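You operate a simulated robot arm through the tools that you are given. There is no shell and no other tool. Be economical: measure what you need, move in short steps, check, and stop when the job is done.

You run a simulated two-armed robot. Do the job below in one go: nothing can be reset, and whatever is moved stays where it is left.

TASK
Open the single head: loosen the tight wing bolts, lid on the stand, brown plate into the small bin.
Fine: lay the plate flat in the bin and shut it.
Where things are to end (x, y in the base frame): lid of the single head within 60 mm of [650, 330].

The check looks at the end state, three seconds after you hand in, the way a careful person would. Anything else that was tipped, shoved, dropped, spilled or broken makes it a failure. A push-on lid holds only when it is set on centred and level and pressed home; a screw cap is set on level and turned clockwise until tight.

THE ROBOT
Two 6-joint arms with fingered hands on one trunk, on a base that drives. Base frame: it is fixed to the floor where the robot stands at the start and does not move with it; the origin is under the middle of the robot, x ahead of it, y to its left, z up. Units: mm, degrees, N and s.
The left shoulder is at the start at [70, 168, 1442], the right one opposite. Each reaches about 861 mm from its shoulder. Places, roughly: back left wing bolt of head one [600, -900, 700]; back left wing bolt of head two [600, -1300, 700]; back left wing bolt of the single head [600, -100, 800]; back right wing bolt of head one [600, -1000, 700]; back right wing bolt of head two [600, -1400, 700]; back right wing bolt of the single head [600, -200, 800]; brown plate [500, -1250, 750]; clean blue filter [500, -1750, 250]; clip at head one [400, -800, 600]; clip at head two [400, -1500, 600]; clip at the motor unit [400, -1700, 600]; dirty filter [500, -1250, 750]; drain tap of the single unit [400, 0, 500]; drain tap of the twin unit [400, -900, 400]; fan cover [500, -2250, 0]; front left wing bolt of head one [500, -900, 700]. Payload 4 kg a hand.
The tool frame of a hand sits at the grasp point between the pads (the TCP): z along the fingers, y along the line on which they close. The tips reach 26 mm beyond it. Largest opening 132 mm; the body of the gripper starts 73 mm behind the TCP. The gripper is a hand of 3 fingers: y runs from the thumb to the fingers, the wrist lies at [0, 0, -224] in the tool frame, and closing takes about 1.5 s.
Orientation is told as [roll, pitch, yaw] about the base's x, y, z axes, in that order, counted from this pose: with the fingers straight down and closing along the base's y, the tool's x points along the base's -x, its y along +y and its z along -z.

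THE INTERFACE
- The arms move only by the tool play_rows. It takes "left_motion", "right_motion" or both (then of equal length, played together; a hand with none holds still); each is a list of rows, each a list of 7 numbers: the shift along the tool's x, y, z in units of 150 mm (1.0 is 150 mm), then the turn, a rotation vector about the tool's x, y, z in units of 180 degrees (1.0 is 180 degrees), then the opening, from 0 (shut) to 1 (fully open). In form: [[x, y, z, ax, ay, az, claw], ...]. A call has 1 to 12 rows; each row is the pose to reach, as a shift and turn from the pose commanded when the call began, along the tool's axes at that moment. A call with a number of a shift or a turn outside -1 to 1 is refused whole. Rows are played at 5 a second. More than 50 mm and 8.6 degrees between two rows, or a gripper value outside its range, and nothing of the call is played. A pose out of reach is approached as far as the arm can. The call stops where the force on the tool passes 40 N (or 10 N more than at its start, if that is more) or the arm is blocked; 0.2 s more then pass. The fingers move at their own pace (about 108 mm/s each) and stop on an object; they squeeze with about 33 N. The grip force told is the motor's: it shows also when the fingers shut on nothing. Time passes only in rows, and 0.2 s behind the last, so rows that repeat a pose let the fingers close. It gives the time, the measured TCP pose, the force on the tool (base axes), the opening and the grip force at its end, in the units of the frame above (readings bear some noise), with the torque about the TCP (base axes, N m) and any sound that the robot's microphone picked up.
- Cameras (640 x 400 px; columns grow to the right, rows downward): "scene" is now at [101.3, 20, 1639.9]; the picture's right is [0.23, -0.97, -0.00], its down [-0.83, -0.20, -0.52] and it looks along [0.50, 0.12, -0.86] (base axes); focal length 280 px, centre (320, 200). "left" rides on the left gripper at [-62, 3, -92] in its tool frame; the picture's right is [-0.05, -1.00, 0.00], its down [0.83, -0.04, -0.56] and it looks along [0.55, -0.03, 0.83] (tool axes); focal length 230 px, centre (320, 200). "right" rides on the right gripper at [62, 3, -92] in its tool frame; the picture's right is [-0.05, 1.00, 0.00], its down [-0.83, -0.04, -0.56] and it looks along [-0.55, -0.03, 0.83] (tool axes); focal length 230 px, centre (320, 200). There is no depth. A picture from a camera that has moved, and an enlarged one, comes with that camera's place and axes in the base frame and with its lens. The place of the scene camera against the robot may be out by one fixed shift of up to 18 mm in any direction.
- snapshot(camera): a new picture of that camera. It takes no simulated time.
- slide_trunk(by): slides the trunk up (or, below 0, down) by that many mm; the arms and the scene camera ride with it, the base frame stays. It gives what a move gives, with no picture.
- base_move(legs): drives the robot by 1 to 6 legs, each [ahead, left, turn to the left] in mm, mm and degrees, along the robot's own axes; the way and the turn of a leg run together, so that a leg with both is an arc; at most 1500 mm and 180 degrees a leg. The arms and the cameras ride along, it lands a little off, and it stops where it bumps. It gives what a move gives.
- set_grasp(shape, hand): the hand has 3 fingers and takes this shape, open, in about a second: jaw (thumb against the fingers, like two jaws); tri (thumb and two fingers); tip (a fingertip pinch); poke (one finger out to press); point (the index stretched); flat (the hand flat); cup (the hand cupped); fist (a fist). The gripper value then closes the fingers along that shape, each until it touches; the sizes above hold for jaw. It gives what a move gives, with no picture.
- pan_tilt(pan, tilt): turns the head with the scene camera to pan (to the left, within 86 degrees either way) and tilt (down, from -29 to 69), counted from straight ahead of the robot. It gives what a move gives.
- inspect(camera, box): a new picture of the part [left, top, right, bottom] of that camera's present view, enlarged. It takes no simulated time.
- finish_job(): hands the job in; it is judged then, once.

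Go step by step. Nothing tells you exact positions but the pictures and the camera data: compare them with the known pose of the tool, close in by small moves and look again before you grip or let go. The budget is 120 turns and 100 pictures, counting those below and the enlarged ones. Unless the task says otherwise, let go and move clear before handing in, and close with one line.

The tools are called after ">>>" as name(argument=value, ...) on one line, values as JSON. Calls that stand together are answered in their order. play_rows: Moves the arms, as the interface text tells. Its arguments: {"type":"object","properties":{"left_motion":{"type":"array","items":{"type":"array","items":{"type":"number"}}},"right_motion":{"type":"array","items":{"type":"array","items":{"type":"number"}}}},"required":[]} The other tools are called the same way: slide_trunk (by) slides the trunk up or down; set_grasp (shape, hand) gives the hand a shape; base_move (legs) drives the base; pan_tilt (pan, tilt) turns the head that bears the scene camera; snapshot (camera) takes a picture; inspect (camera, box) takes an enlarged picture of a part of a camera's view; finish_job () hands the job in.

At the start:

```text
t: 0.0
left_tool_pos: [575.1, 209.6, 1047.8]
left_tcp_rot: [0.1, 0.0, 0.0]
left_contact_force: [1.5, -0.7, -0.2]
left_ft_torque: [0.04, -0.02, 0.02]
left_opening: 132.1
left_finger_force: 0.0
left_shape: jaw
right_tool_pos: [549.2, -279.3, 1061.2]
right_tcp_rot: [-0.1, 0.0, 0.0]
right_contact_force: [-0.7, 0.6, -0.1]
right_ft_torque: [-0.01, 0.03, 0.0]
right_opening: 131.9
right_finger_force: 0.1
right_shape: jaw
trunk travel left (down, up): [-888.0, 52.0]
robot x, y, heading: [0.2, 1.9, -0.3]
head pan, tilt: [13.5, 58.9]
```

scene: 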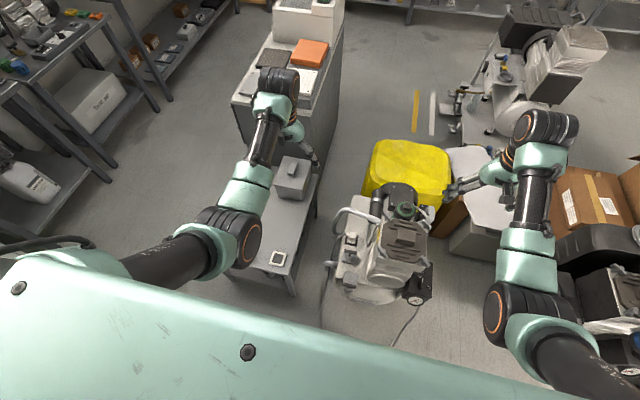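
right: 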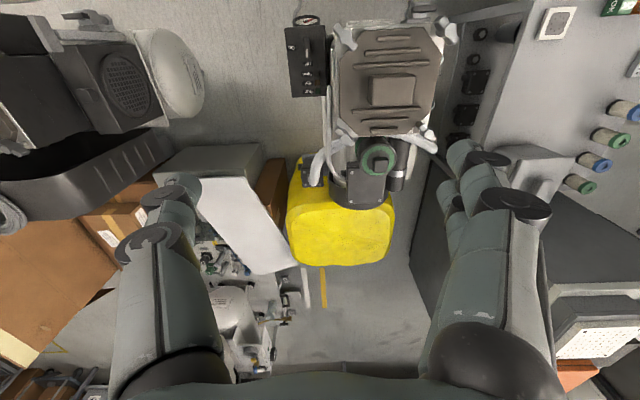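
left: 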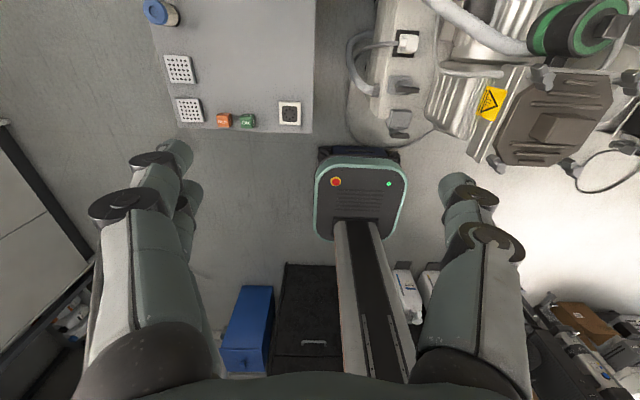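

I see the single unit with its grey lidded head in front of me slightly to the right, and a bench to the left. I take enlarged looks at the head, bench and surroundings.

>>> inspect(camera="scene", box=[320, 140, 460, 310])

>>> inspect(camera="scene", box=[220, 0, 360, 300])

>>> inspect(camera="right", box=[270, 0, 480, 240])

```text
2.35 times, centred on (390, 225) of scene
camera zoom: at [101.3, 20.0, 1639.9], right [0.23, -0.97, 0.0], down [-0.83, -0.2, -0.52], along [0.5, 0.12, -0.86], focal length 659 px, centre (155, 141)
```

zoom: 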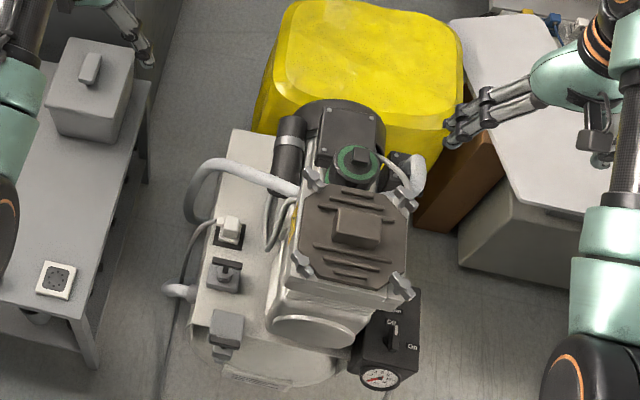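

```text
1.33 times, centred on (290, 150) of scene
camera zoom: at [101.3, 20.0, 1639.9], right [0.23, -0.97, 0.0], down [-0.83, -0.2, -0.52], along [0.5, 0.12, -0.86], focal length 373 px, centre (360, 267)
```

zoom: 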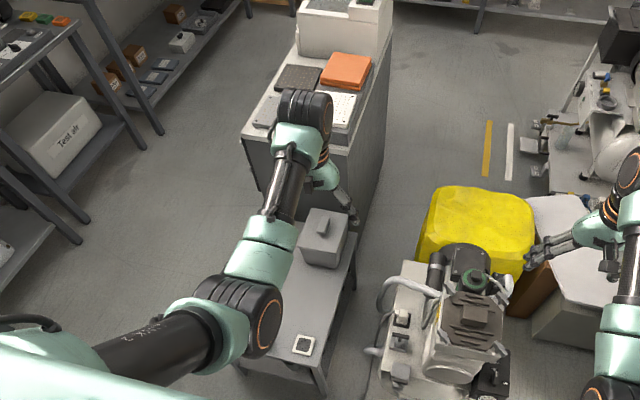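

```text
1.67 times, centred on (375, 120) of right
camera zoom: at [487.4, -277.0, 1150.8], right [0.05, 1.0, 0.0], down [0.83, -0.04, 0.56], along [0.55, -0.03, -0.83], focal length 384 px, centre (228, 333)
```

zoom: 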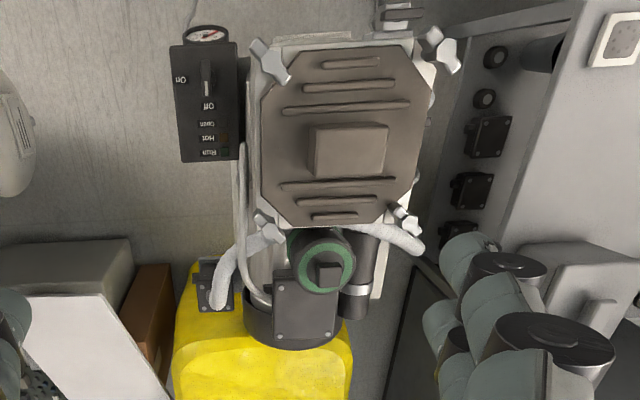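

The head has four wing bolts around a grey-brown lid. I look around for the bin, the stand and the brown plate.

>>> pan_tilt(pan=-60, tilt=45)

>>> snapshot(camera="scene")

>>> pan_tilt(pan=30, tilt=40)

>>> snapshot(camera="scene")

>>> pan_tilt(pan=80, tilt=45)

>>> snapshot(camera="scene")

```text
t: 1.4
left_tool_pos: [576.1, 211.4, 1049.0]
left_tcp_rot: [0.0, 0.0, 0.0]
left_contact_force: [0.4, 0.0, 0.7]
left_ft_torque: [0.02, -0.02, 0.03]
left_opening: 131.7
left_finger_force: 0.1
left_shape: jaw
right_tool_pos: [550.5, -279.5, 1060.3]
right_tcp_rot: [-0.1, 0.0, 0.1]
right_contact_force: [0.4, 0.1, 0.0]
right_ft_torque: [0.01, 0.0, 0.01]
right_opening: 131.8
right_finger_force: 0.0
right_shape: jaw
trunk travel left (down, up): [-888.0, 52.0]
robot x, y, heading: [-2.5, 3.0, 0.3]
head pan, tilt: [-60.0, 45.0]
```

```text
93 pictures are left
camera scene: at [76.0, -66.2, 1658.2], right [-0.87, -0.5, 0.0], down [-0.35, 0.61, -0.71], along [0.35, -0.61, -0.71], focal length 280 px, centre (320, 200)
```

scene: 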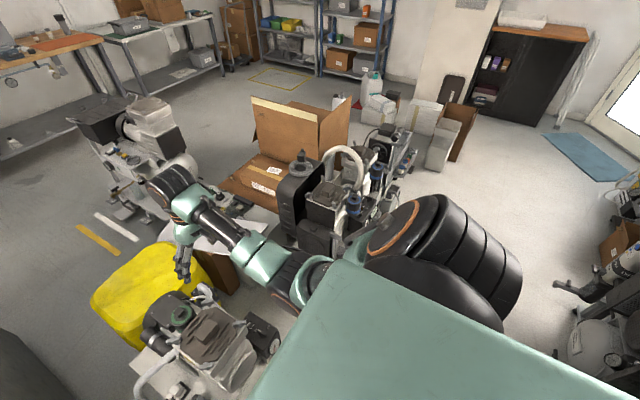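

```text
t: 3.1
left_tool_pos: [575.9, 210.3, 1048.9]
left_tcp_rot: [0.0, 0.0, 0.0]
left_contact_force: [1.0, 0.7, 0.0]
left_ft_torque: [0.02, 0.01, 0.0]
left_opening: 131.8
left_finger_force: 0.0
left_shape: jaw
right_tool_pos: [549.5, -280.7, 1058.5]
right_tcp_rot: [0.0, 0.0, 0.1]
right_contact_force: [-0.1, -0.3, 0.6]
right_ft_torque: [0.01, 0.0, 0.0]
right_opening: 131.8
right_finger_force: 0.1
right_shape: jaw
trunk travel left (down, up): [-888.0, 52.0]
robot x, y, heading: [-1.3, -1.5, -0.0]
head pan, tilt: [30.0, 40.0]
```

```text
92 pictures are left
camera scene: at [109.0, 46.6, 1665.4], right [0.5, -0.87, 0.0], down [-0.56, -0.32, -0.77], along [0.66, 0.38, -0.64], focal length 280 px, centre (320, 200)
```

scene: 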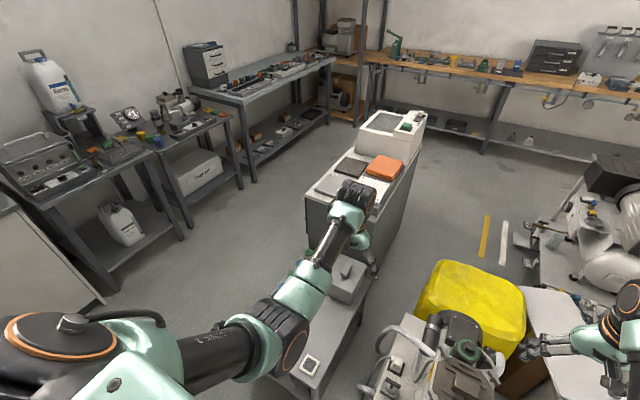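

```text
t: 4.3
left_tool_pos: [575.1, 210.2, 1048.4]
left_tcp_rot: [-0.1, 0.0, 0.0]
left_contact_force: [0.3, -0.1, -0.2]
left_ft_torque: [0.01, 0.0, -0.03]
left_opening: 132.0
left_finger_force: 0.0
left_shape: jaw
right_tool_pos: [550.8, -279.0, 1059.5]
right_tcp_rot: [0.0, 0.0, 0.0]
right_contact_force: [0.6, 0.0, -0.1]
right_ft_torque: [0.0, -0.01, 0.0]
right_opening: 132.0
right_finger_force: 0.0
right_shape: jaw
trunk travel left (down, up): [-888.0, 52.0]
robot x, y, heading: [-4.7, -0.6, 0.2]
head pan, tilt: [80.0, 45.0]
```

```text
91 pictures are left
camera scene: at [49.5, 84.2, 1658.2], right [0.98, -0.17, 0.0], down [-0.12, -0.7, -0.71], along [0.12, 0.7, -0.71], focal length 280 px, centre (320, 200)
```

scene: 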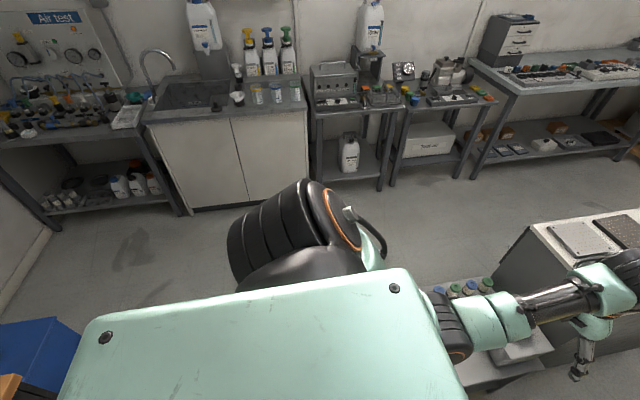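

The grey box with a knob on the bench to my left could be the small bin or the stand; the left arm hides part of it. I move the left arm aside to see.

>>> play_rows(left_motion=[[0.25, 0.2, -0.1, 0, 0, 0, 1], [0.5, 0.4, -0.2, 0, 0, 0, 1], [0.75, 0.6, -0.3, 0, 0, 0, 1], [1, 0.8, -0.4, 0, 0, 0, 1], [1, 1, -0.5, 0, 0, 0, 1]])

>>> pan_tilt(pan=30, tilt=55)

>>> snapshot(camera="scene")

>>> snapshot(camera="left")

```text
refused: row 1 steps farther than a row can; nothing moved
```

```text
t: 5.5
left_tool_pos: [574.2, 209.5, 1048.8]
left_tcp_rot: [0.0, 0.1, 0.0]
left_contact_force: [-0.5, 0.0, 0.7]
left_ft_torque: [-0.01, -0.01, 0.02]
left_opening: 131.6
left_finger_force: 0.1
left_shape: jaw
right_tool_pos: [548.8, -279.8, 1059.5]
right_tcp_rot: [-0.1, 0.0, 0.1]
right_contact_force: [0.4, 0.8, 0.0]
right_ft_torque: [-0.03, -0.02, 0.01]
right_opening: 131.8
right_finger_force: 0.1
right_shape: jaw
trunk travel left (down, up): [-888.0, 52.0]
robot x, y, heading: [-0.6, -1.3, -0.0]
head pan, tilt: [30.0, 55.0]
```

```text
90 pictures are left
camera scene: at [97.7, 40.3, 1644.8], right [0.5, -0.87, 0.0], down [-0.71, -0.41, -0.57], along [0.5, 0.29, -0.82], focal length 280 px, centre (320, 200)
```

scene: 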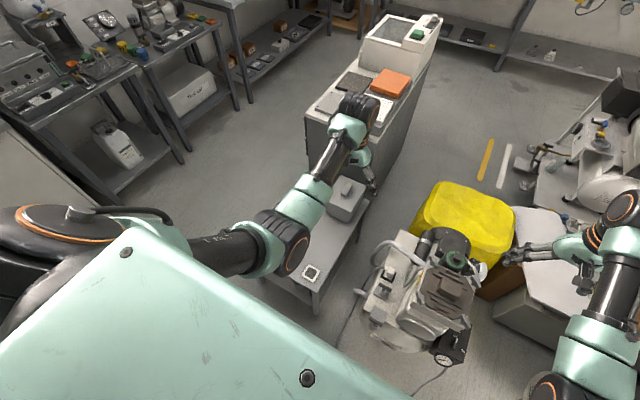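

```text
89 pictures are left
camera left: at [636.0, 212.9, 1140.7], right [0.05, -1.0, 0.0], down [-0.83, -0.04, 0.56], along [-0.55, -0.03, -0.83], focal length 230 px, centre (320, 200)
```

left: 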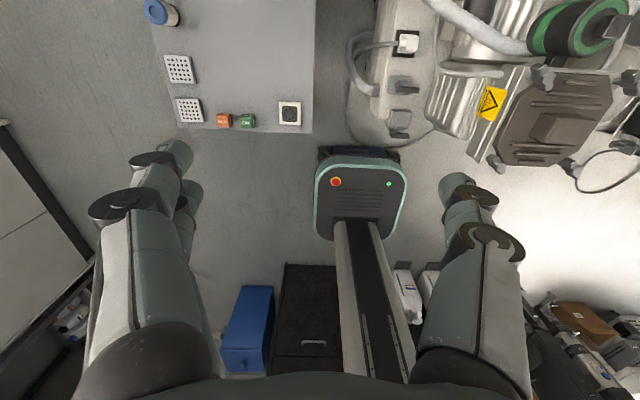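

The bench carries the box, small sponges and blocks. I move the left arm back in smaller steps and up to get a view of the bench.

>>> play_rows(left_motion=[[0.2, -0.1, -0.2, 0, 0, 0, 1], [0.4, -0.2, -0.4, 0, 0, 0, 1], [0.6, -0.3, -0.6, 0, 0, 0, 1], [0.8, -0.4, -0.8, 0, 0, 0, 1], [1, -0.5, -1, 0, 0, 0, 1]])

>>> snapshot(camera="scene")

>>> snapshot(camera="left")

```text
t: 6.7
left_tool_pos: [540.5, 205.2, 1117.9]
left_tcp_rot: [8.4, -10.7, 2.5]
left_contact_force: [0.1, 0.2, 0.0]
left_ft_torque: [0.0, -0.01, 0.02]
left_opening: 132.2
left_finger_force: 0.0
left_shape: jaw
left hand out of reach, approached as far as the arm can: row 1, 2, 3, 4, 5
right_tool_pos: [550.1, -278.5, 1061.0]
right_tcp_rot: [0.0, -0.1, 0.1]
right_contact_force: [-1.1, 0.3, 0.3]
right_ft_torque: [-0.03, -0.04, -0.02]
right_opening: 132.1
right_finger_force: 0.1
right_shape: jaw
trunk travel left (down, up): [-888.0, 52.0]
robot x, y, heading: [0.4, -0.6, -0.1]
head pan, tilt: [30.0, 55.0]
stopped in row 5 (left hand): the arm was blocked; the commanded pose is now the measured one
```

```text
88 pictures are left
camera scene: at [96.8, 41.2, 1644.8], right [0.5, -0.87, 0.0], down [-0.71, -0.41, -0.57], along [0.5, 0.29, -0.82], focal length 280 px, centre (320, 200)
```

scene: 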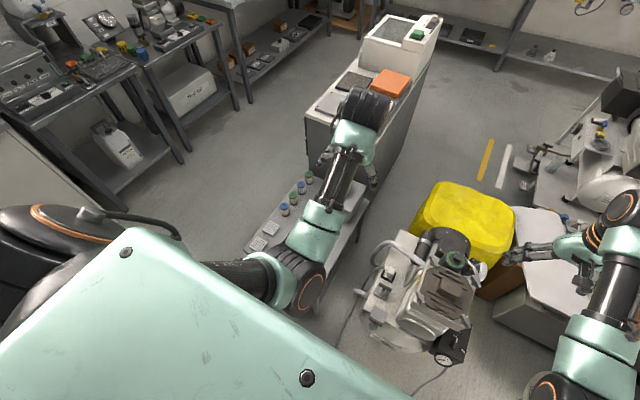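

```text
87 pictures are left
camera left: at [583.9, 197.0, 1220.0], right [0.12, -0.98, -0.13], down [-0.91, -0.16, 0.38], along [-0.4, 0.08, -0.91], focal length 230 px, centre (320, 200)
```

left: 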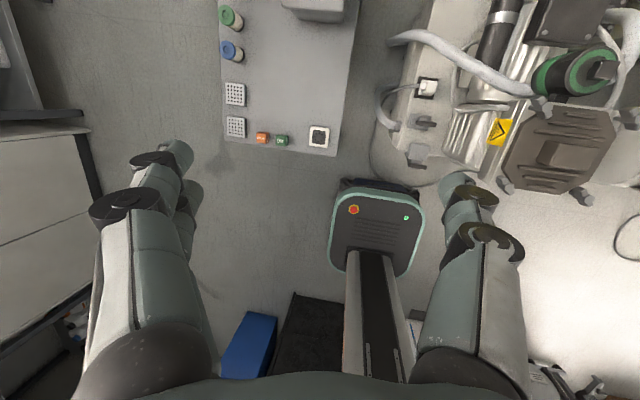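

The bench (the stand, I take it) is at about z=450, with the box at about x=800. Next I look at the twin unit on the right for the brown plate and a small bin.

>>> pan_tilt(pan=-60, tilt=45)

>>> inspect(camera="scene", box=[210, 70, 490, 260])

>>> pan_tilt(pan=25, tilt=40)

>>> inspect(camera="scene", box=[240, 80, 560, 280])

```text
t: 8.3
left_tool_pos: [540.4, 206.1, 1117.6]
left_tcp_rot: [8.5, -10.5, 2.4]
left_contact_force: [-0.3, 0.2, -0.3]
left_ft_torque: [-0.04, 0.01, -0.02]
left_opening: 132.0
left_finger_force: 0.2
left_shape: jaw
right_tool_pos: [550.4, -279.0, 1059.1]
right_tcp_rot: [-0.1, 0.0, 0.0]
right_contact_force: [-0.4, 0.0, -0.4]
right_ft_torque: [-0.03, 0.02, 0.02]
right_opening: 132.0
right_finger_force: 0.1
right_shape: jaw
trunk travel left (down, up): [-888.0, 52.0]
robot x, y, heading: [-0.3, -1.9, -0.3]
head pan, tilt: [-60.0, 45.0]
```

```text
2.11 times, centred on (350, 165) of scene
camera zoom: at [76.1, -66.1, 1658.2], right [-0.87, -0.5, 0.0], down [-0.35, 0.61, -0.71], along [0.35, -0.61, -0.71], focal length 590 px, centre (257, 274)
```

zoom: 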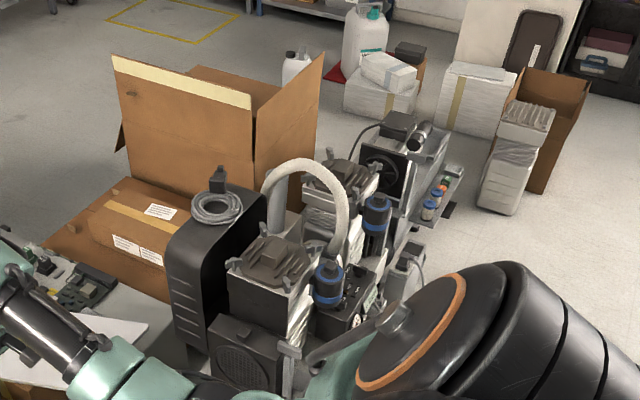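

```text
t: 9.9
left_tool_pos: [539.9, 204.6, 1117.2]
left_tcp_rot: [8.5, -10.4, 2.4]
left_contact_force: [-0.4, -0.3, 0.5]
left_ft_torque: [-0.02, -0.04, 0.01]
left_opening: 131.9
left_finger_force: 0.1
left_shape: jaw
right_tool_pos: [550.9, -279.8, 1059.5]
right_tcp_rot: [0.0, -0.1, 0.0]
right_contact_force: [-0.1, -0.5, 0.3]
right_ft_torque: [0.01, -0.01, 0.04]
right_opening: 132.1
right_finger_force: 0.0
right_shape: jaw
trunk travel left (down, up): [-888.0, 52.0]
robot x, y, heading: [2.9, -0.7, 0.0]
head pan, tilt: [25.0, 40.0]
```

```text
2.00 times, centred on (400, 180) of scene
camera zoom: at [112.6, 40.1, 1665.4], right [0.42, -0.91, 0.0], down [-0.58, -0.27, -0.77], along [0.69, 0.32, -0.64], focal length 560 px, centre (160, 240)
```

zoom: 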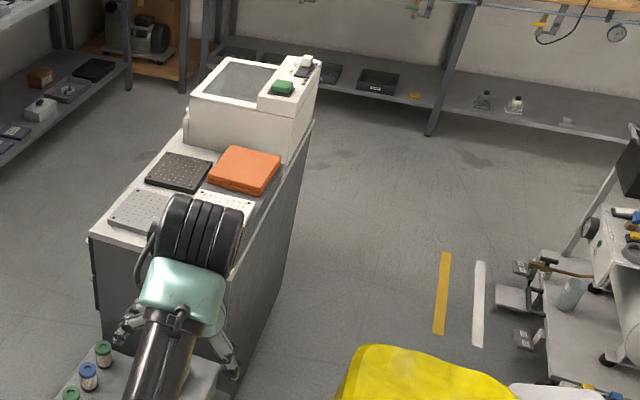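

The only candidate bench stuff is seen. I lower the trunk 180 mm so the arms work better around the head, then look at the bolts with the right wrist camera.

>>> slide_trunk(by=-180)

>>> pan_tilt(pan=-15, tilt=60)

>>> snapshot(camera="scene")

>>> snapshot(camera="right")

```text
t: 11.9
left_tool_pos: [541.0, 204.8, 938.7]
left_tcp_rot: [8.3, -10.5, 2.5]
left_contact_force: [0.6, -0.5, 1.1]
left_ft_torque: [-0.01, 0.0, -0.02]
left_opening: 132.0
left_finger_force: 0.0
left_shape: jaw
right_tool_pos: [550.0, -279.7, 880.5]
right_tcp_rot: [0.0, 0.1, 0.1]
right_contact_force: [-0.2, -0.4, 0.1]
right_ft_torque: [-0.01, 0.0, 0.0]
right_opening: 131.9
right_finger_force: 0.0
right_shape: jaw
trunk travel left (down, up): [-708.0, 232.0]
robot x, y, heading: [6.2, 2.0, 0.3]
head pan, tilt: [25.0, 40.0]
```

```text
t: 13.0
left_tool_pos: [541.7, 204.3, 937.9]
left_tcp_rot: [8.3, -10.4, 2.4]
left_contact_force: [-0.1, 0.3, 0.2]
left_ft_torque: [0.0, -0.04, 0.01]
left_opening: 131.9
left_finger_force: 0.1
left_shape: jaw
right_tool_pos: [551.6, -279.8, 880.8]
right_tcp_rot: [0.0, 0.0, 0.0]
right_contact_force: [0.3, -0.4, 0.7]
right_ft_torque: [-0.02, -0.01, -0.01]
right_opening: 132.0
right_finger_force: 0.1
right_shape: jaw
trunk travel left (down, up): [-708.0, 232.0]
robot x, y, heading: [-2.1, 2.3, -0.1]
head pan, tilt: [-15.0, 60.0]
```

```text
84 pictures are left
camera scene: at [99.9, -12.9, 1458.7], right [-0.26, -0.97, 0.0], down [-0.84, 0.22, -0.5], along [0.48, -0.13, -0.87], focal length 280 px, centre (320, 200)
```

scene: 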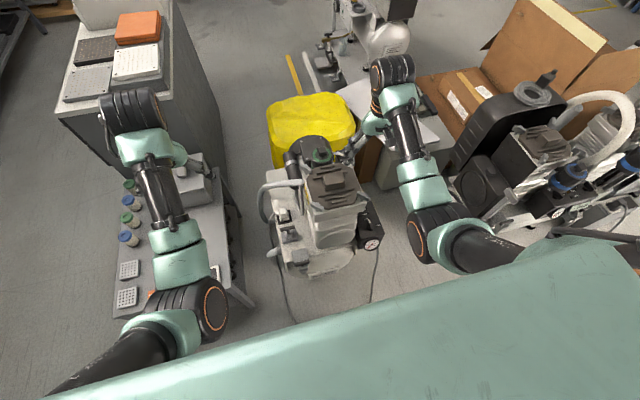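

```text
83 pictures are left
camera right: at [487.6, -276.7, 970.8], right [0.05, 1.0, 0.0], down [0.83, -0.04, 0.56], along [0.55, -0.03, -0.83], focal length 230 px, centre (320, 200)
```

right: 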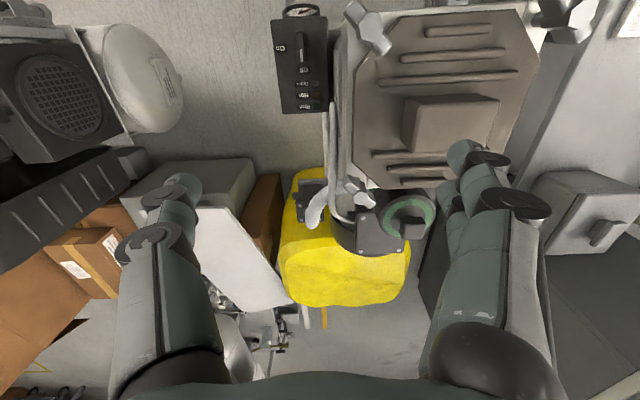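

>>> inspect(camera="scene", box=[270, 130, 390, 250])

>>> inspect(camera="right", box=[300, 0, 640, 260])

```text
3.33 times, centred on (330, 190) of scene
camera zoom: at [99.9, -12.9, 1458.7], right [-0.26, -0.97, 0.0], down [-0.84, 0.22, -0.5], along [0.48, -0.13, -0.87], focal length 933 px, centre (287, 233)
```

zoom: 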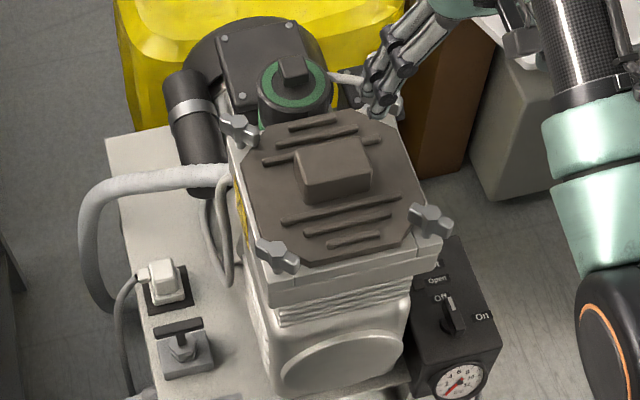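

```text
1.54 times, centred on (470, 130) of right
camera zoom: at [487.6, -276.7, 970.8], right [0.05, 1.0, 0.0], down [0.83, -0.04, 0.56], along [0.55, -0.03, -0.83], focal length 354 px, centre (89, 308)
```

zoom: 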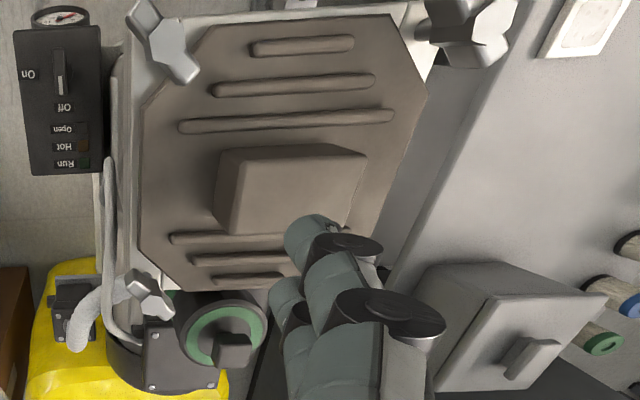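

Bolts estimated at (477,-239), (477,-90), (622,-92), (626,-241), z≈735, wings about 45° diagonal. I bring the right hand over the front right bolt, turned 45°, to look closer.

>>> play_rows(right_motion=[[0.08, 0.045, 0, 0, 0, -0.0417, 1], [0.16, 0.09, 0, 0, 0, -0.0833, 1], [0.24, 0.135, 0, 0, 0, -0.125, 1], [0.32, 0.18, 0, 0, 0, -0.1667, 1], [0.4, 0.225, 0.05, 0, 0, -0.2083, 1], [0.487, 0.273, 0.1, 0, 0, -0.25, 1]])

>>> snapshot(camera="right")

>>> inspect(camera="scene", box=[260, 120, 400, 260])

```text
t: 14.4
left_tool_pos: [539.5, 206.2, 937.9]
left_tcp_rot: [8.4, -10.4, 2.3]
left_contact_force: [-0.2, 0.4, 0.1]
left_ft_torque: [0.0, 0.01, -0.02]
left_opening: 132.1
left_finger_force: 0.0
left_shape: jaw
right_tool_pos: [483.8, -238.4, 845.1]
right_tcp_rot: [-0.2, -0.2, 45.2]
right_contact_force: [0.1, 0.3, -0.7]
right_ft_torque: [0.0, 0.01, 0.02]
right_opening: 132.1
right_finger_force: 0.1
right_shape: jaw
right hand out of reach, approached as far as the arm can: row 1, 2, 3, 4, 5, 6
trunk travel left (down, up): [-708.0, 232.0]
robot x, y, heading: [-1.5, -1.3, -0.1]
head pan, tilt: [-15.0, 60.0]
```

```text
80 pictures are left
camera right: at [436.9, -279.4, 937.2], right [-0.67, 0.74, 0.0], down [0.62, 0.56, 0.56], along [0.41, 0.37, -0.83], focal length 230 px, centre (320, 200)
```

right: 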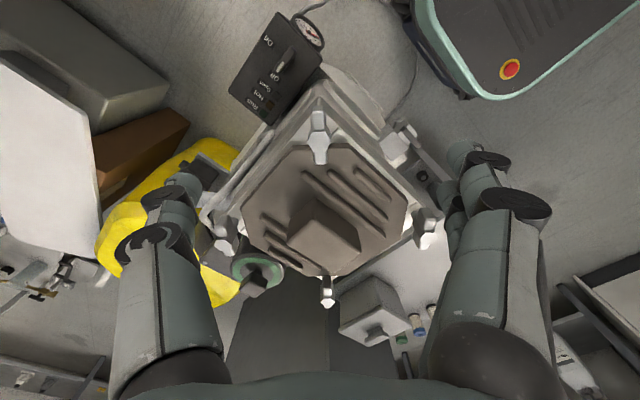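

```text
2.86 times, centred on (330, 190) of scene
camera zoom: at [99.2, -12.6, 1458.8], right [-0.26, -0.97, 0.0], down [-0.84, 0.22, -0.5], along [0.48, -0.13, -0.87], focal length 800 px, centre (291, 229)
```

zoom: 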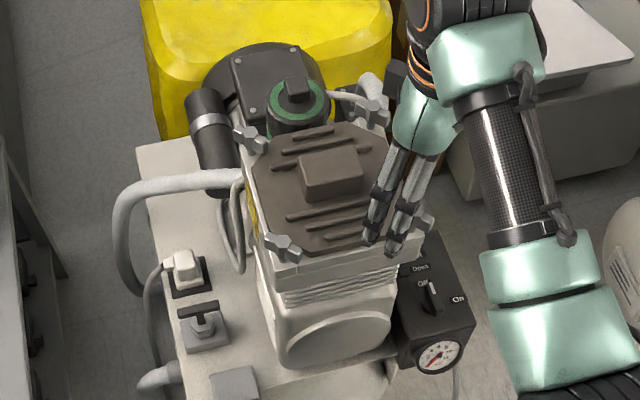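

>>> inspect(camera="right", box=[270, 90, 370, 180])

>>> inspect(camera="right", box=[190, 160, 450, 320])

```text
4.44 times, centred on (320, 135) of right
camera zoom: at [436.9, -279.4, 937.2], right [-0.67, 0.74, 0.0], down [0.62, 0.56, 0.56], along [0.41, 0.37, -0.83], focal length 1022 px, centre (320, 489)
```

zoom: 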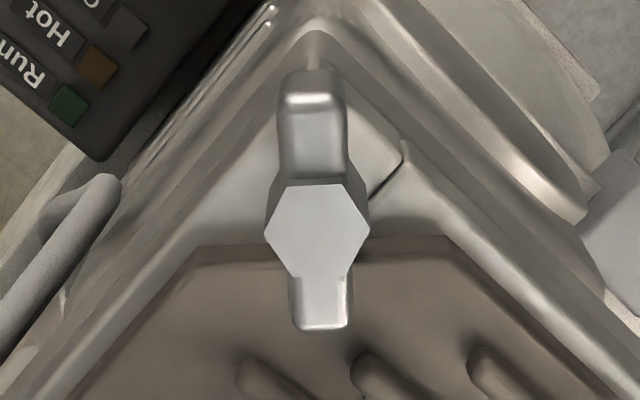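

```text
2.46 times, centred on (320, 240) of right
camera zoom: at [436.9, -279.4, 937.2], right [-0.67, 0.74, 0.0], down [0.62, 0.56, 0.56], along [0.41, 0.37, -0.83], focal length 566 px, centre (320, 102)
```

zoom: 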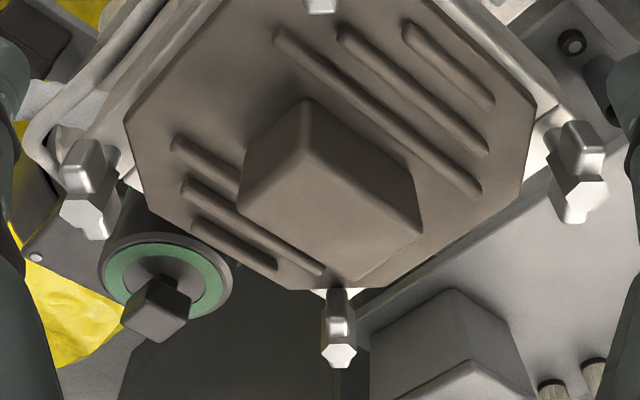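

Triangulating across three right views puts the bolt hubs at z≈781: FR (478,-243), FL (478,-111), BL (610,-110), BR (610,-243), wings along the (1,1) diagonal. I narrow the fingers and lower toward the front right bolt.

>>> play_rows(right_motion=[[0, 0, 0, 0, 0, 0, 0.42], [0, 0, 0, 0, 0, 0, 0.42], [0.007, -0.01, 0.1, 0, 0, 0, 0.42], [0.014, -0.023, 0.25, 0, 0, 0, 0.42], [0.014, -0.023, 0.35, 0, 0, 0, 0.42]])

>>> snapshot(camera="right")

```text
t: 15.6
left_tool_pos: [541.2, 204.8, 937.3]
left_tcp_rot: [8.5, -10.4, 2.5]
left_contact_force: [0.8, -0.9, -0.7]
left_ft_torque: [0.0, -0.02, 0.03]
left_opening: 132.0
left_finger_force: 0.1
left_shape: jaw
right_tool_pos: [485.7, -243.8, 795.1]
right_tcp_rot: [0.0, 0.1, 45.0]
right_contact_force: [-0.1, -1.1, 0.0]
right_ft_torque: [0.0, 0.03, -0.01]
right_opening: 56.2
right_finger_force: 0.2
right_shape: jaw
trunk travel left (down, up): [-708.0, 232.0]
robot x, y, heading: [2.2, -0.9, 0.0]
head pan, tilt: [-15.0, 60.0]
```

```text
76 pictures are left
camera right: at [438.4, -284.9, 884.9], right [-0.67, 0.74, 0.0], down [0.62, 0.56, 0.56], along [0.41, 0.37, -0.83], focal length 230 px, centre (320, 200)
```

right: 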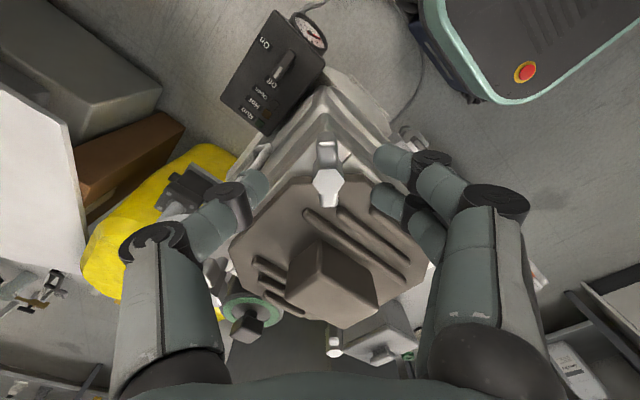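

The hub is about 6 mm off toward +tool y. I correct and descend to about z=775.

>>> play_rows(right_motion=[[0, 0.037, 0.03, 0, 0, 0, 0.42], [0, 0.037, 0.07, 0, 0, 0, 0.42], [0, 0.037, 0.11, 0, 0, 0, 0.42], [0, 0.037, 0.14, 0, 0, 0, 0.42]])

>>> inspect(camera="right", box=[220, 120, 420, 260])

>>> inspect(camera="scene", box=[280, 140, 380, 240])

```text
t: 16.6
left_tool_pos: [540.4, 205.7, 937.9]
left_tcp_rot: [8.4, -10.6, 2.4]
left_contact_force: [0.4, -0.1, -0.2]
left_ft_torque: [0.0, -0.02, -0.04]
left_opening: 132.3
left_finger_force: 0.1
left_shape: jaw
right_tool_pos: [481.2, -240.4, 772.2]
right_tcp_rot: [0.0, 0.0, 45.1]
right_contact_force: [0.0, -0.9, 0.2]
right_ft_torque: [-0.05, 0.02, 0.01]
right_opening: 56.2
right_finger_force: 0.0
right_shape: jaw
trunk travel left (down, up): [-708.0, 232.0]
robot x, y, heading: [0.0, -1.5, 0.3]
head pan, tilt: [-15.0, 60.0]
```

```text
2.86 times, centred on (320, 190) of right
camera zoom: at [434.5, -281.1, 863.5], right [-0.67, 0.74, 0.0], down [0.62, 0.56, 0.55], along [0.41, 0.37, -0.83], focal length 657 px, centre (320, 229)
```

zoom: 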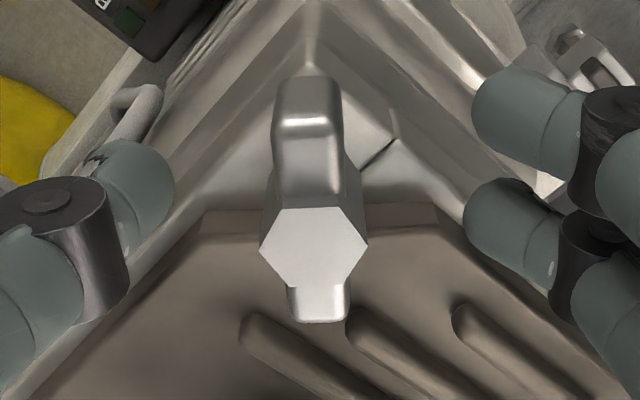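

```text
4.00 times, centred on (330, 190) of scene
camera zoom: at [99.8, -12.9, 1458.7], right [-0.26, -0.97, 0.0], down [-0.84, 0.22, -0.5], along [0.48, -0.13, -0.87], focal length 1120 px, centre (280, 240)
```

zoom: 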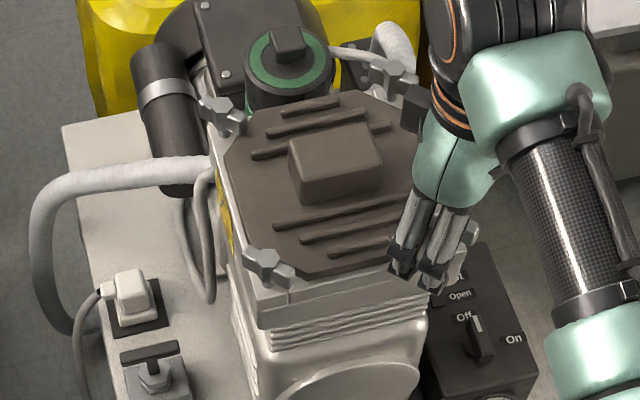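

The hub is centred between the fingers with its top near TCP height. I lower another 9 mm gently and close.

>>> play_rows(right_motion=[[0, 0, 0.02, 0, 0, 0, 0.42], [0, 0, 0.04, 0, 0, 0, 0.42], [0, 0, 0.06, 0, 0, 0, 0.42]])

>>> play_rows(right_motion=[[0, 0, 0, 0, 0, 0, 0], [0, 0, 0, 0, 0, 0, 0], [0, 0, 0, 0, 0, 0, 0], [0, 0, 0, 0, 0, 0, 0], [0, 0, 0, 0, 0, 0, 0], [0, 0, 0, 0, 0, 0, 0]])

>>> inspect(camera="right", box=[220, 120, 420, 260])

```text
t: 17.4
left_tool_pos: [540.1, 206.1, 937.6]
left_tcp_rot: [8.5, -10.5, 2.4]
left_contact_force: [0.2, 0.5, -0.2]
left_ft_torque: [0.02, 0.01, 0.0]
left_opening: 131.9
left_finger_force: 0.1
left_shape: jaw
right_tool_pos: [479.3, -238.8, 761.5]
right_tcp_rot: [0.1, 0.1, 45.0]
right_contact_force: [-2.8, -0.3, 1.4]
right_ft_torque: [0.02, 0.06, 0.05]
right_opening: 56.9
right_finger_force: 0.0
right_shape: jaw
trunk travel left (down, up): [-708.0, 232.0]
robot x, y, heading: [-0.9, 1.0, -0.1]
head pan, tilt: [-15.0, 60.0]
```

```text
t: 18.8
left_tool_pos: [540.3, 204.0, 937.8]
left_tcp_rot: [8.5, -10.5, 2.3]
left_contact_force: [-0.3, 1.0, 0.3]
left_ft_torque: [0.0, -0.01, -0.04]
left_opening: 132.1
left_finger_force: 0.1
left_shape: jaw
right_tool_pos: [480.4, -240.4, 763.9]
right_tcp_rot: [0.1, 0.1, 45.0]
right_contact_force: [-9.7, -8.8, -3.1]
right_ft_torque: [-0.19, 0.16, -0.01]
right_opening: 33.9
right_finger_force: 33.0
right_shape: jaw
trunk travel left (down, up): [-708.0, 232.0]
robot x, y, heading: [-2.3, -1.1, 0.2]
head pan, tilt: [-15.0, 60.0]
```

```text
2.86 times, centred on (320, 190) of right
camera zoom: at [433.1, -282.1, 853.7], right [-0.67, 0.74, 0.0], down [0.62, 0.56, 0.55], along [0.41, 0.37, -0.83], focal length 657 px, centre (320, 229)
```

zoom: 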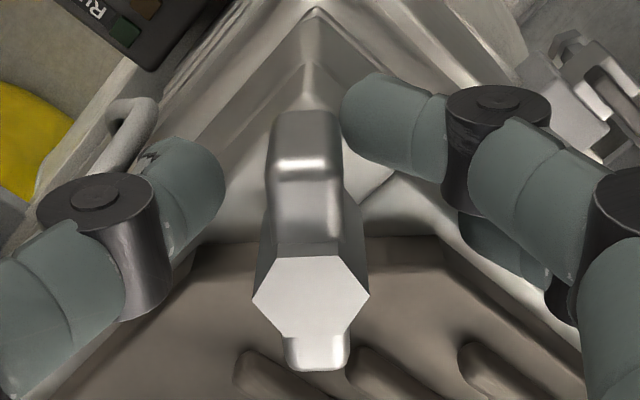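

The fingers stopped at 34 mm with full grip force. I try a small counterclockwise turn to feel the bolt.

>>> play_rows(right_motion=[[0, 0, 0, 0, 0, -0.02, 0], [0, 0, 0, 0, 0, -0.04, 0], [0, 0, 0, 0, 0, -0.06, 0], [0, 0, 0, 0, 0, -0.08, 0], [0, 0, 0, 0, 0, -0.1, 0]])

>>> inspect(camera="right", box=[220, 120, 420, 260])

```text
t: 20.0
left_tool_pos: [538.5, 201.0, 939.4]
left_tcp_rot: [8.7, -10.7, 2.4]
left_contact_force: [-0.9, 0.2, 0.2]
left_ft_torque: [0.08, 0.01, -0.03]
left_opening: 131.9
left_finger_force: 0.0
left_shape: jaw
right_tool_pos: [480.1, -247.0, 763.3]
right_tcp_rot: [-0.3, 0.4, 62.8]
right_contact_force: [-17.2, -32.8, 4.4]
right_ft_torque: [-0.55, 0.26, -1.24]
right_opening: 29.5
right_finger_force: 32.8
right_shape: jaw
trunk travel left (down, up): [-708.0, 232.0]
robot x, y, heading: [0.3, -0.9, -0.0]
head pan, tilt: [-15.0, 60.0]
```

```text
2.86 times, centred on (320, 190) of right
camera zoom: at [446.9, -300.0, 854.4], right [-0.86, 0.5, -0.01], down [0.42, 0.72, 0.55], along [0.28, 0.47, -0.84], focal length 657 px, centre (320, 229)
```

zoom: 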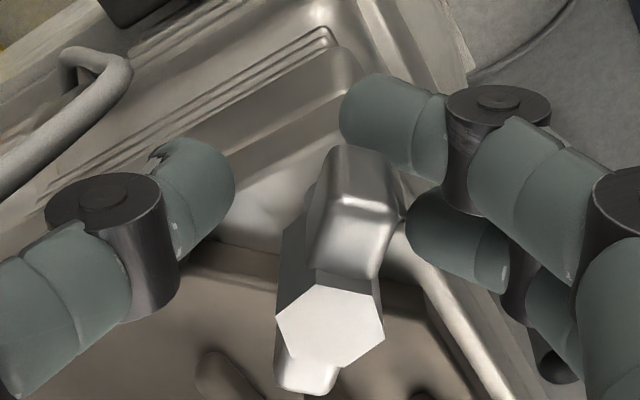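

The bolt did not turn; the fingertips seem blocked by the lid's corners rather than gripping the bolt. I open, turn back, raise about 9 mm and close again.

>>> play_rows(right_motion=[[0, 0, 0, 0, 0, 0, 0.42], [0, 0, 0, 0, 0, 0, 0.42], [0, 0, -0.06, 0, 0, 0.04, 0.42], [0, 0, -0.06, 0, 0, 0.08, 0.42], [0, 0, -0.06, 0, 0, 0.1, 0.42]])

>>> play_rows(right_motion=[[0, 0, 0, 0, 0, 0, 0], [0, 0, 0, 0, 0, 0, 0], [0, 0, 0, 0, 0, 0, 0], [0, 0, 0, 0, 0, 0, 0], [0, 0, 0, 0, 0, 0, 0], [0, 0, 0, 0, 0, 0, 0]])

>>> inspect(camera="right", box=[220, 120, 420, 260])

```text
t: 21.2
left_tool_pos: [540.0, 205.1, 937.8]
left_tcp_rot: [8.4, -10.5, 2.4]
left_contact_force: [0.8, 0.1, 0.0]
left_ft_torque: [0.0, -0.02, 0.0]
left_opening: 132.1
left_finger_force: 0.1
left_shape: jaw
right_tool_pos: [483.2, -239.2, 771.3]
right_tcp_rot: [0.0, -0.1, 45.0]
right_contact_force: [0.0, -0.6, -0.6]
right_ft_torque: [-0.01, -0.01, -0.02]
right_opening: 55.9
right_finger_force: 0.1
right_shape: jaw
trunk travel left (down, up): [-708.0, 232.0]
robot x, y, heading: [2.2, 0.5, 0.3]
head pan, tilt: [-15.0, 60.0]
```

```text
t: 22.6
left_tool_pos: [541.3, 204.5, 938.3]
left_tcp_rot: [8.5, -10.5, 2.3]
left_contact_force: [-0.1, 0.3, 0.2]
left_ft_torque: [0.01, -0.01, -0.02]
left_opening: 132.2
left_finger_force: 0.1
left_shape: jaw
right_tool_pos: [482.6, -240.8, 773.3]
right_tcp_rot: [-0.1, -0.1, 45.0]
right_contact_force: [7.1, -5.1, 6.8]
right_ft_torque: [-0.15, 0.01, -0.06]
right_opening: 3.1
right_finger_force: 32.9
right_shape: jaw
trunk travel left (down, up): [-708.0, 232.0]
robot x, y, heading: [-2.2, -8.3, 0.1]
head pan, tilt: [-15.0, 60.0]
```

```text
2.86 times, centred on (320, 190) of right
camera zoom: at [435.9, -281.5, 864.0], right [-0.67, 0.74, 0.0], down [0.62, 0.56, 0.56], along [0.41, 0.37, -0.83], focal length 657 px, centre (320, 229)
```

zoom: 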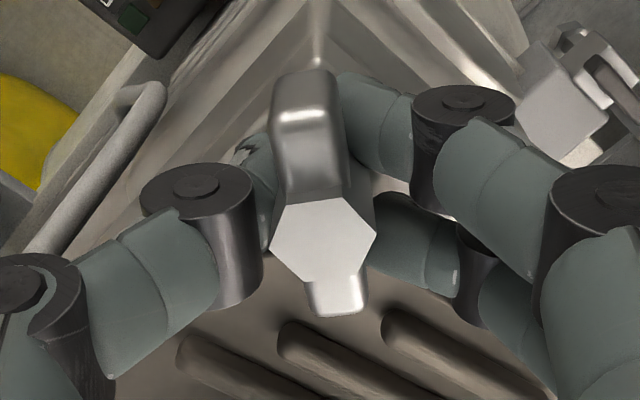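

Now the fingers wrap the bolt properly. I turn counterclockwise and watch.

>>> play_rows(right_motion=[[0, 0, 0, 0, 0, -0.03, 0], [0, 0, 0, 0, 0, -0.06, 0], [0, 0, 0, 0, 0, -0.09, 0], [0, 0, 0, 0, 0, -0.12, 0], [0, 0, 0, 0, 0, -0.15, 0], [0, 0, 0, 0, 0, -0.18, 0]])

>>> inspect(camera="right", box=[220, 120, 420, 260])

```text
t: 24.0
left_tool_pos: [540.7, 204.9, 939.2]
left_tcp_rot: [8.5, -10.5, 2.3]
left_contact_force: [-0.4, 0.2, 0.4]
left_ft_torque: [0.01, 0.01, 0.05]
left_opening: 132.0
left_finger_force: 0.1
left_shape: jaw
right_tool_pos: [482.2, -238.3, 772.7]
right_tcp_rot: [-0.2, 0.0, 77.4]
right_contact_force: [6.5, -5.9, 16.9]
right_ft_torque: [-0.23, -0.08, -0.21]
right_opening: 2.8
right_finger_force: 32.7
right_shape: jaw
trunk travel left (down, up): [-708.0, 232.0]
robot x, y, heading: [-2.1, -0.5, 0.0]
head pan, tilt: [-15.0, 60.0]
```

```text
2.86 times, centred on (320, 190) of right
camera zoom: at [463.7, -298.3, 863.9], right [-0.96, 0.27, 0.0], down [0.22, 0.8, 0.56], along [0.15, 0.54, -0.83], focal length 657 px, centre (320, 229)
```

zoom: 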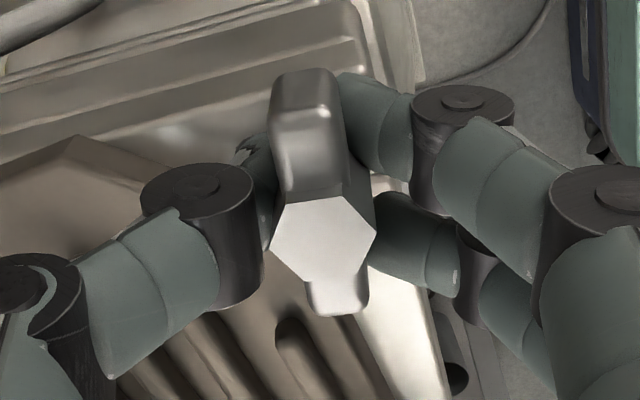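

The bolt turns with the hand. I continue counterclockwise, easing up a little.

>>> play_rows(right_motion=[[0, 0, -0.003, 0, 0, -0.04, 0], [0, 0, -0.004, 0, 0, -0.08, 0], [0, 0, -0.005, 0, 0, -0.12, 0], [0, 0, -0.006, 0, 0, -0.16, 0], [0, 0, -0.008, 0, 0, -0.2, 0], [0, 0, -0.01, 0, 0, -0.24, 0], [0, 0, -0.011, 0, 0, -0.28, 0], [0, 0, -0.012, 0, 0, -0.32, 0], [0, 0, -0.013, 0, 0, -0.36, 0], [0, 0, -0.015, 0, 0, -0.4, 0], [0, 0, -0.015, 0, 0, -0.44, 0]])

>>> inspect(camera="right", box=[220, 120, 420, 260])

```text
t: 26.4
left_tool_pos: [541.3, 205.6, 937.7]
left_tcp_rot: [8.4, -10.4, 2.4]
left_contact_force: [-0.5, 0.4, -0.1]
left_ft_torque: [-0.01, 0.0, -0.01]
left_opening: 131.9
left_finger_force: 0.0
left_shape: jaw
right_tool_pos: [481.1, -238.6, 773.2]
right_tcp_rot: [0.1, -0.5, 82.6]
right_contact_force: [7.9, 2.1, 5.5]
right_ft_torque: [-0.09, -0.12, -0.11]
right_opening: 2.8
right_finger_force: 32.7
right_shape: jaw
right hand out of reach, approached as far as the arm can: row 2, 3, 4, 5, 6, 7, 8, 9, 10, 11
trunk travel left (down, up): [-708.0, 232.0]
robot x, y, heading: [0.1, -2.2, 0.1]
head pan, tilt: [-15.0, 60.0]
```

```text
2.86 times, centred on (320, 190) of right
camera zoom: at [468.9, -300.4, 863.5], right [-0.98, 0.18, 0.0], down [0.15, 0.81, 0.56], along [0.1, 0.55, -0.83], focal length 657 px, centre (320, 229)
```

zoom: 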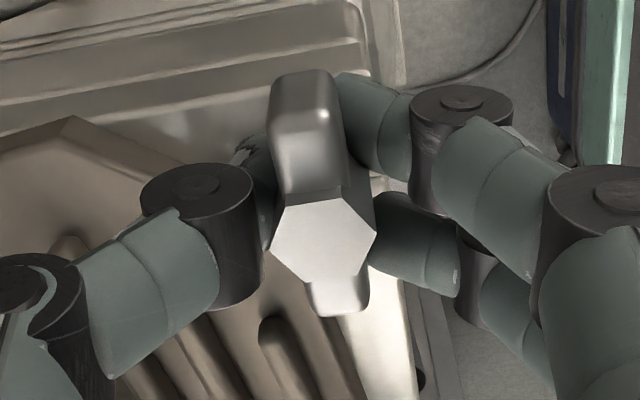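

The wrist reaches its limit near yaw 83°. I release, rise, and swing the hand round by −180° to regrip the same bolt from the other side.

>>> play_rows(right_motion=[[0, 0, 0, 0, 0, 0, 0.42], [0, 0, 0, 0, 0, 0, 0.42], [0, 0, -0.2, 0, 0, 0, 0.42], [0, 0, -0.4, 0, 0, 0.04, 0.42], [0, 0, -0.4, 0, 0, 0.085, 0.42], [0, 0, -0.4, 0, 0, 0.13, 0.42], [0, 0, -0.4, 0, 0, 0.175, 0.42], [0, 0, -0.4, 0, 0, 0.22, 0.42], [0, 0, -0.4, 0, 0, 0.265, 0.42], [0, 0, -0.4, 0, 0, 0.31, 0.42], [0, 0, -0.4, 0, 0, 0.355, 0.42], [0, 0, -0.4, 0, 0, 0.4, 0.42]])

>>> play_rows(right_motion=[[0, 0, 0, 0, 0, 0.045, 0.42], [0, 0, 0, 0, 0, 0.09, 0.42], [0, 0, 0, 0, 0, 0.135, 0.42], [0, 0, 0, 0, 0, 0.18, 0.42], [0, 0, 0, 0, 0, 0.225, 0.42], [0, 0, 0, 0, 0, 0.27, 0.42], [0, 0, 0, 0, 0, 0.315, 0.42], [0, 0, 0, 0, 0, 0.36, 0.42], [0, 0, 0, 0, 0, 0.405, 0.42], [0, 0, 0, 0, 0, 0.45, 0.42], [0, 0, 0, 0, 0, 0.495, 0.42], [0, 0, 0, 0, 0, 0.54, 0.42]])

>>> snapshot(camera="right")

```text
t: 29.0
left_tool_pos: [540.4, 203.7, 938.4]
left_tcp_rot: [8.5, -10.5, 2.4]
left_contact_force: [0.1, -0.5, 0.7]
left_ft_torque: [-0.01, 0.0, 0.0]
left_opening: 131.9
left_finger_force: 0.0
left_shape: jaw
right_tool_pos: [481.0, -238.3, 834.2]
right_tcp_rot: [0.4, -0.1, 10.4]
right_contact_force: [-0.3, 0.3, -0.2]
right_ft_torque: [-0.02, 0.02, 0.01]
right_opening: 54.9
right_finger_force: 0.0
right_shape: jaw
trunk travel left (down, up): [-708.0, 232.0]
robot x, y, heading: [0.1, -3.0, 0.1]
head pan, tilt: [-15.0, 60.0]
```

```text
t: 31.6
left_tool_pos: [539.4, 205.8, 937.6]
left_tcp_rot: [8.6, -10.4, 2.4]
left_contact_force: [-0.5, 0.8, 0.2]
left_ft_torque: [-0.04, -0.04, -0.02]
left_opening: 132.1
left_finger_force: 0.1
left_shape: jaw
right_tool_pos: [481.7, -237.4, 834.4]
right_tcp_rot: [0.1, 0.5, -86.8]
right_contact_force: [-0.5, 0.0, -0.4]
right_ft_torque: [0.0, -0.02, -0.01]
right_opening: 55.0
right_finger_force: 0.1
right_shape: jaw
trunk travel left (down, up): [-708.0, 232.0]
robot x, y, heading: [-1.7, -0.1, -0.2]
head pan, tilt: [-15.0, 60.0]
```

```text
68 pictures are left
camera right: at [479.9, -178.3, 926.0], right [1.0, 0.0, 0.0], down [0.0, -0.84, 0.55], along [0.0, -0.55, -0.84], focal length 230 px, centre (320, 200)
```

right: 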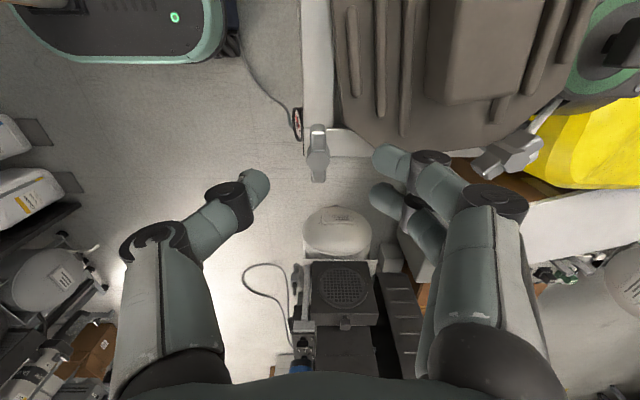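

>>> play_rows(right_motion=[[-0.01, 0, 0.1, 0, 0, 0.03, 0.42], [-0.018, -0.005, 0.25, 0, 0, 0.056, 0.42], [-0.018, -0.005, 0.35, 0, 0, 0.056, 0.42], [-0.018, -0.005, 0.405, 0, 0, 0.056, 0.42]])

>>> inspect(camera="right", box=[220, 120, 420, 260])

```text
t: 32.6
left_tool_pos: [535.8, 205.6, 940.5]
left_tcp_rot: [8.5, -10.8, 2.4]
left_contact_force: [0.0, -0.3, -0.4]
left_ft_torque: [0.02, 0.01, -0.01]
left_opening: 132.1
left_finger_force: 0.0
left_shape: jaw
right_tool_pos: [482.1, -241.8, 779.5]
right_tcp_rot: [0.8, 0.5, -96.8]
right_contact_force: [2.3, -7.1, 32.7]
right_ft_torque: [0.09, -1.23, -0.22]
right_opening: 55.5
right_finger_force: 0.0
right_shape: jaw
trunk travel left (down, up): [-708.0, 232.0]
robot x, y, heading: [0.3, 0.2, 0.1]
head pan, tilt: [-15.0, 60.0]
```

```text
2.86 times, centred on (320, 190) of right
camera zoom: at [489.6, -182.2, 870.8], right [0.99, -0.17, 0.01], down [-0.15, -0.82, 0.55], along [-0.08, -0.54, -0.84], focal length 657 px, centre (320, 229)
```

zoom: 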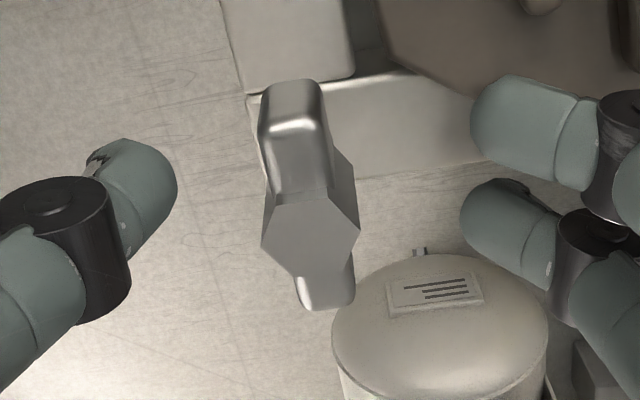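

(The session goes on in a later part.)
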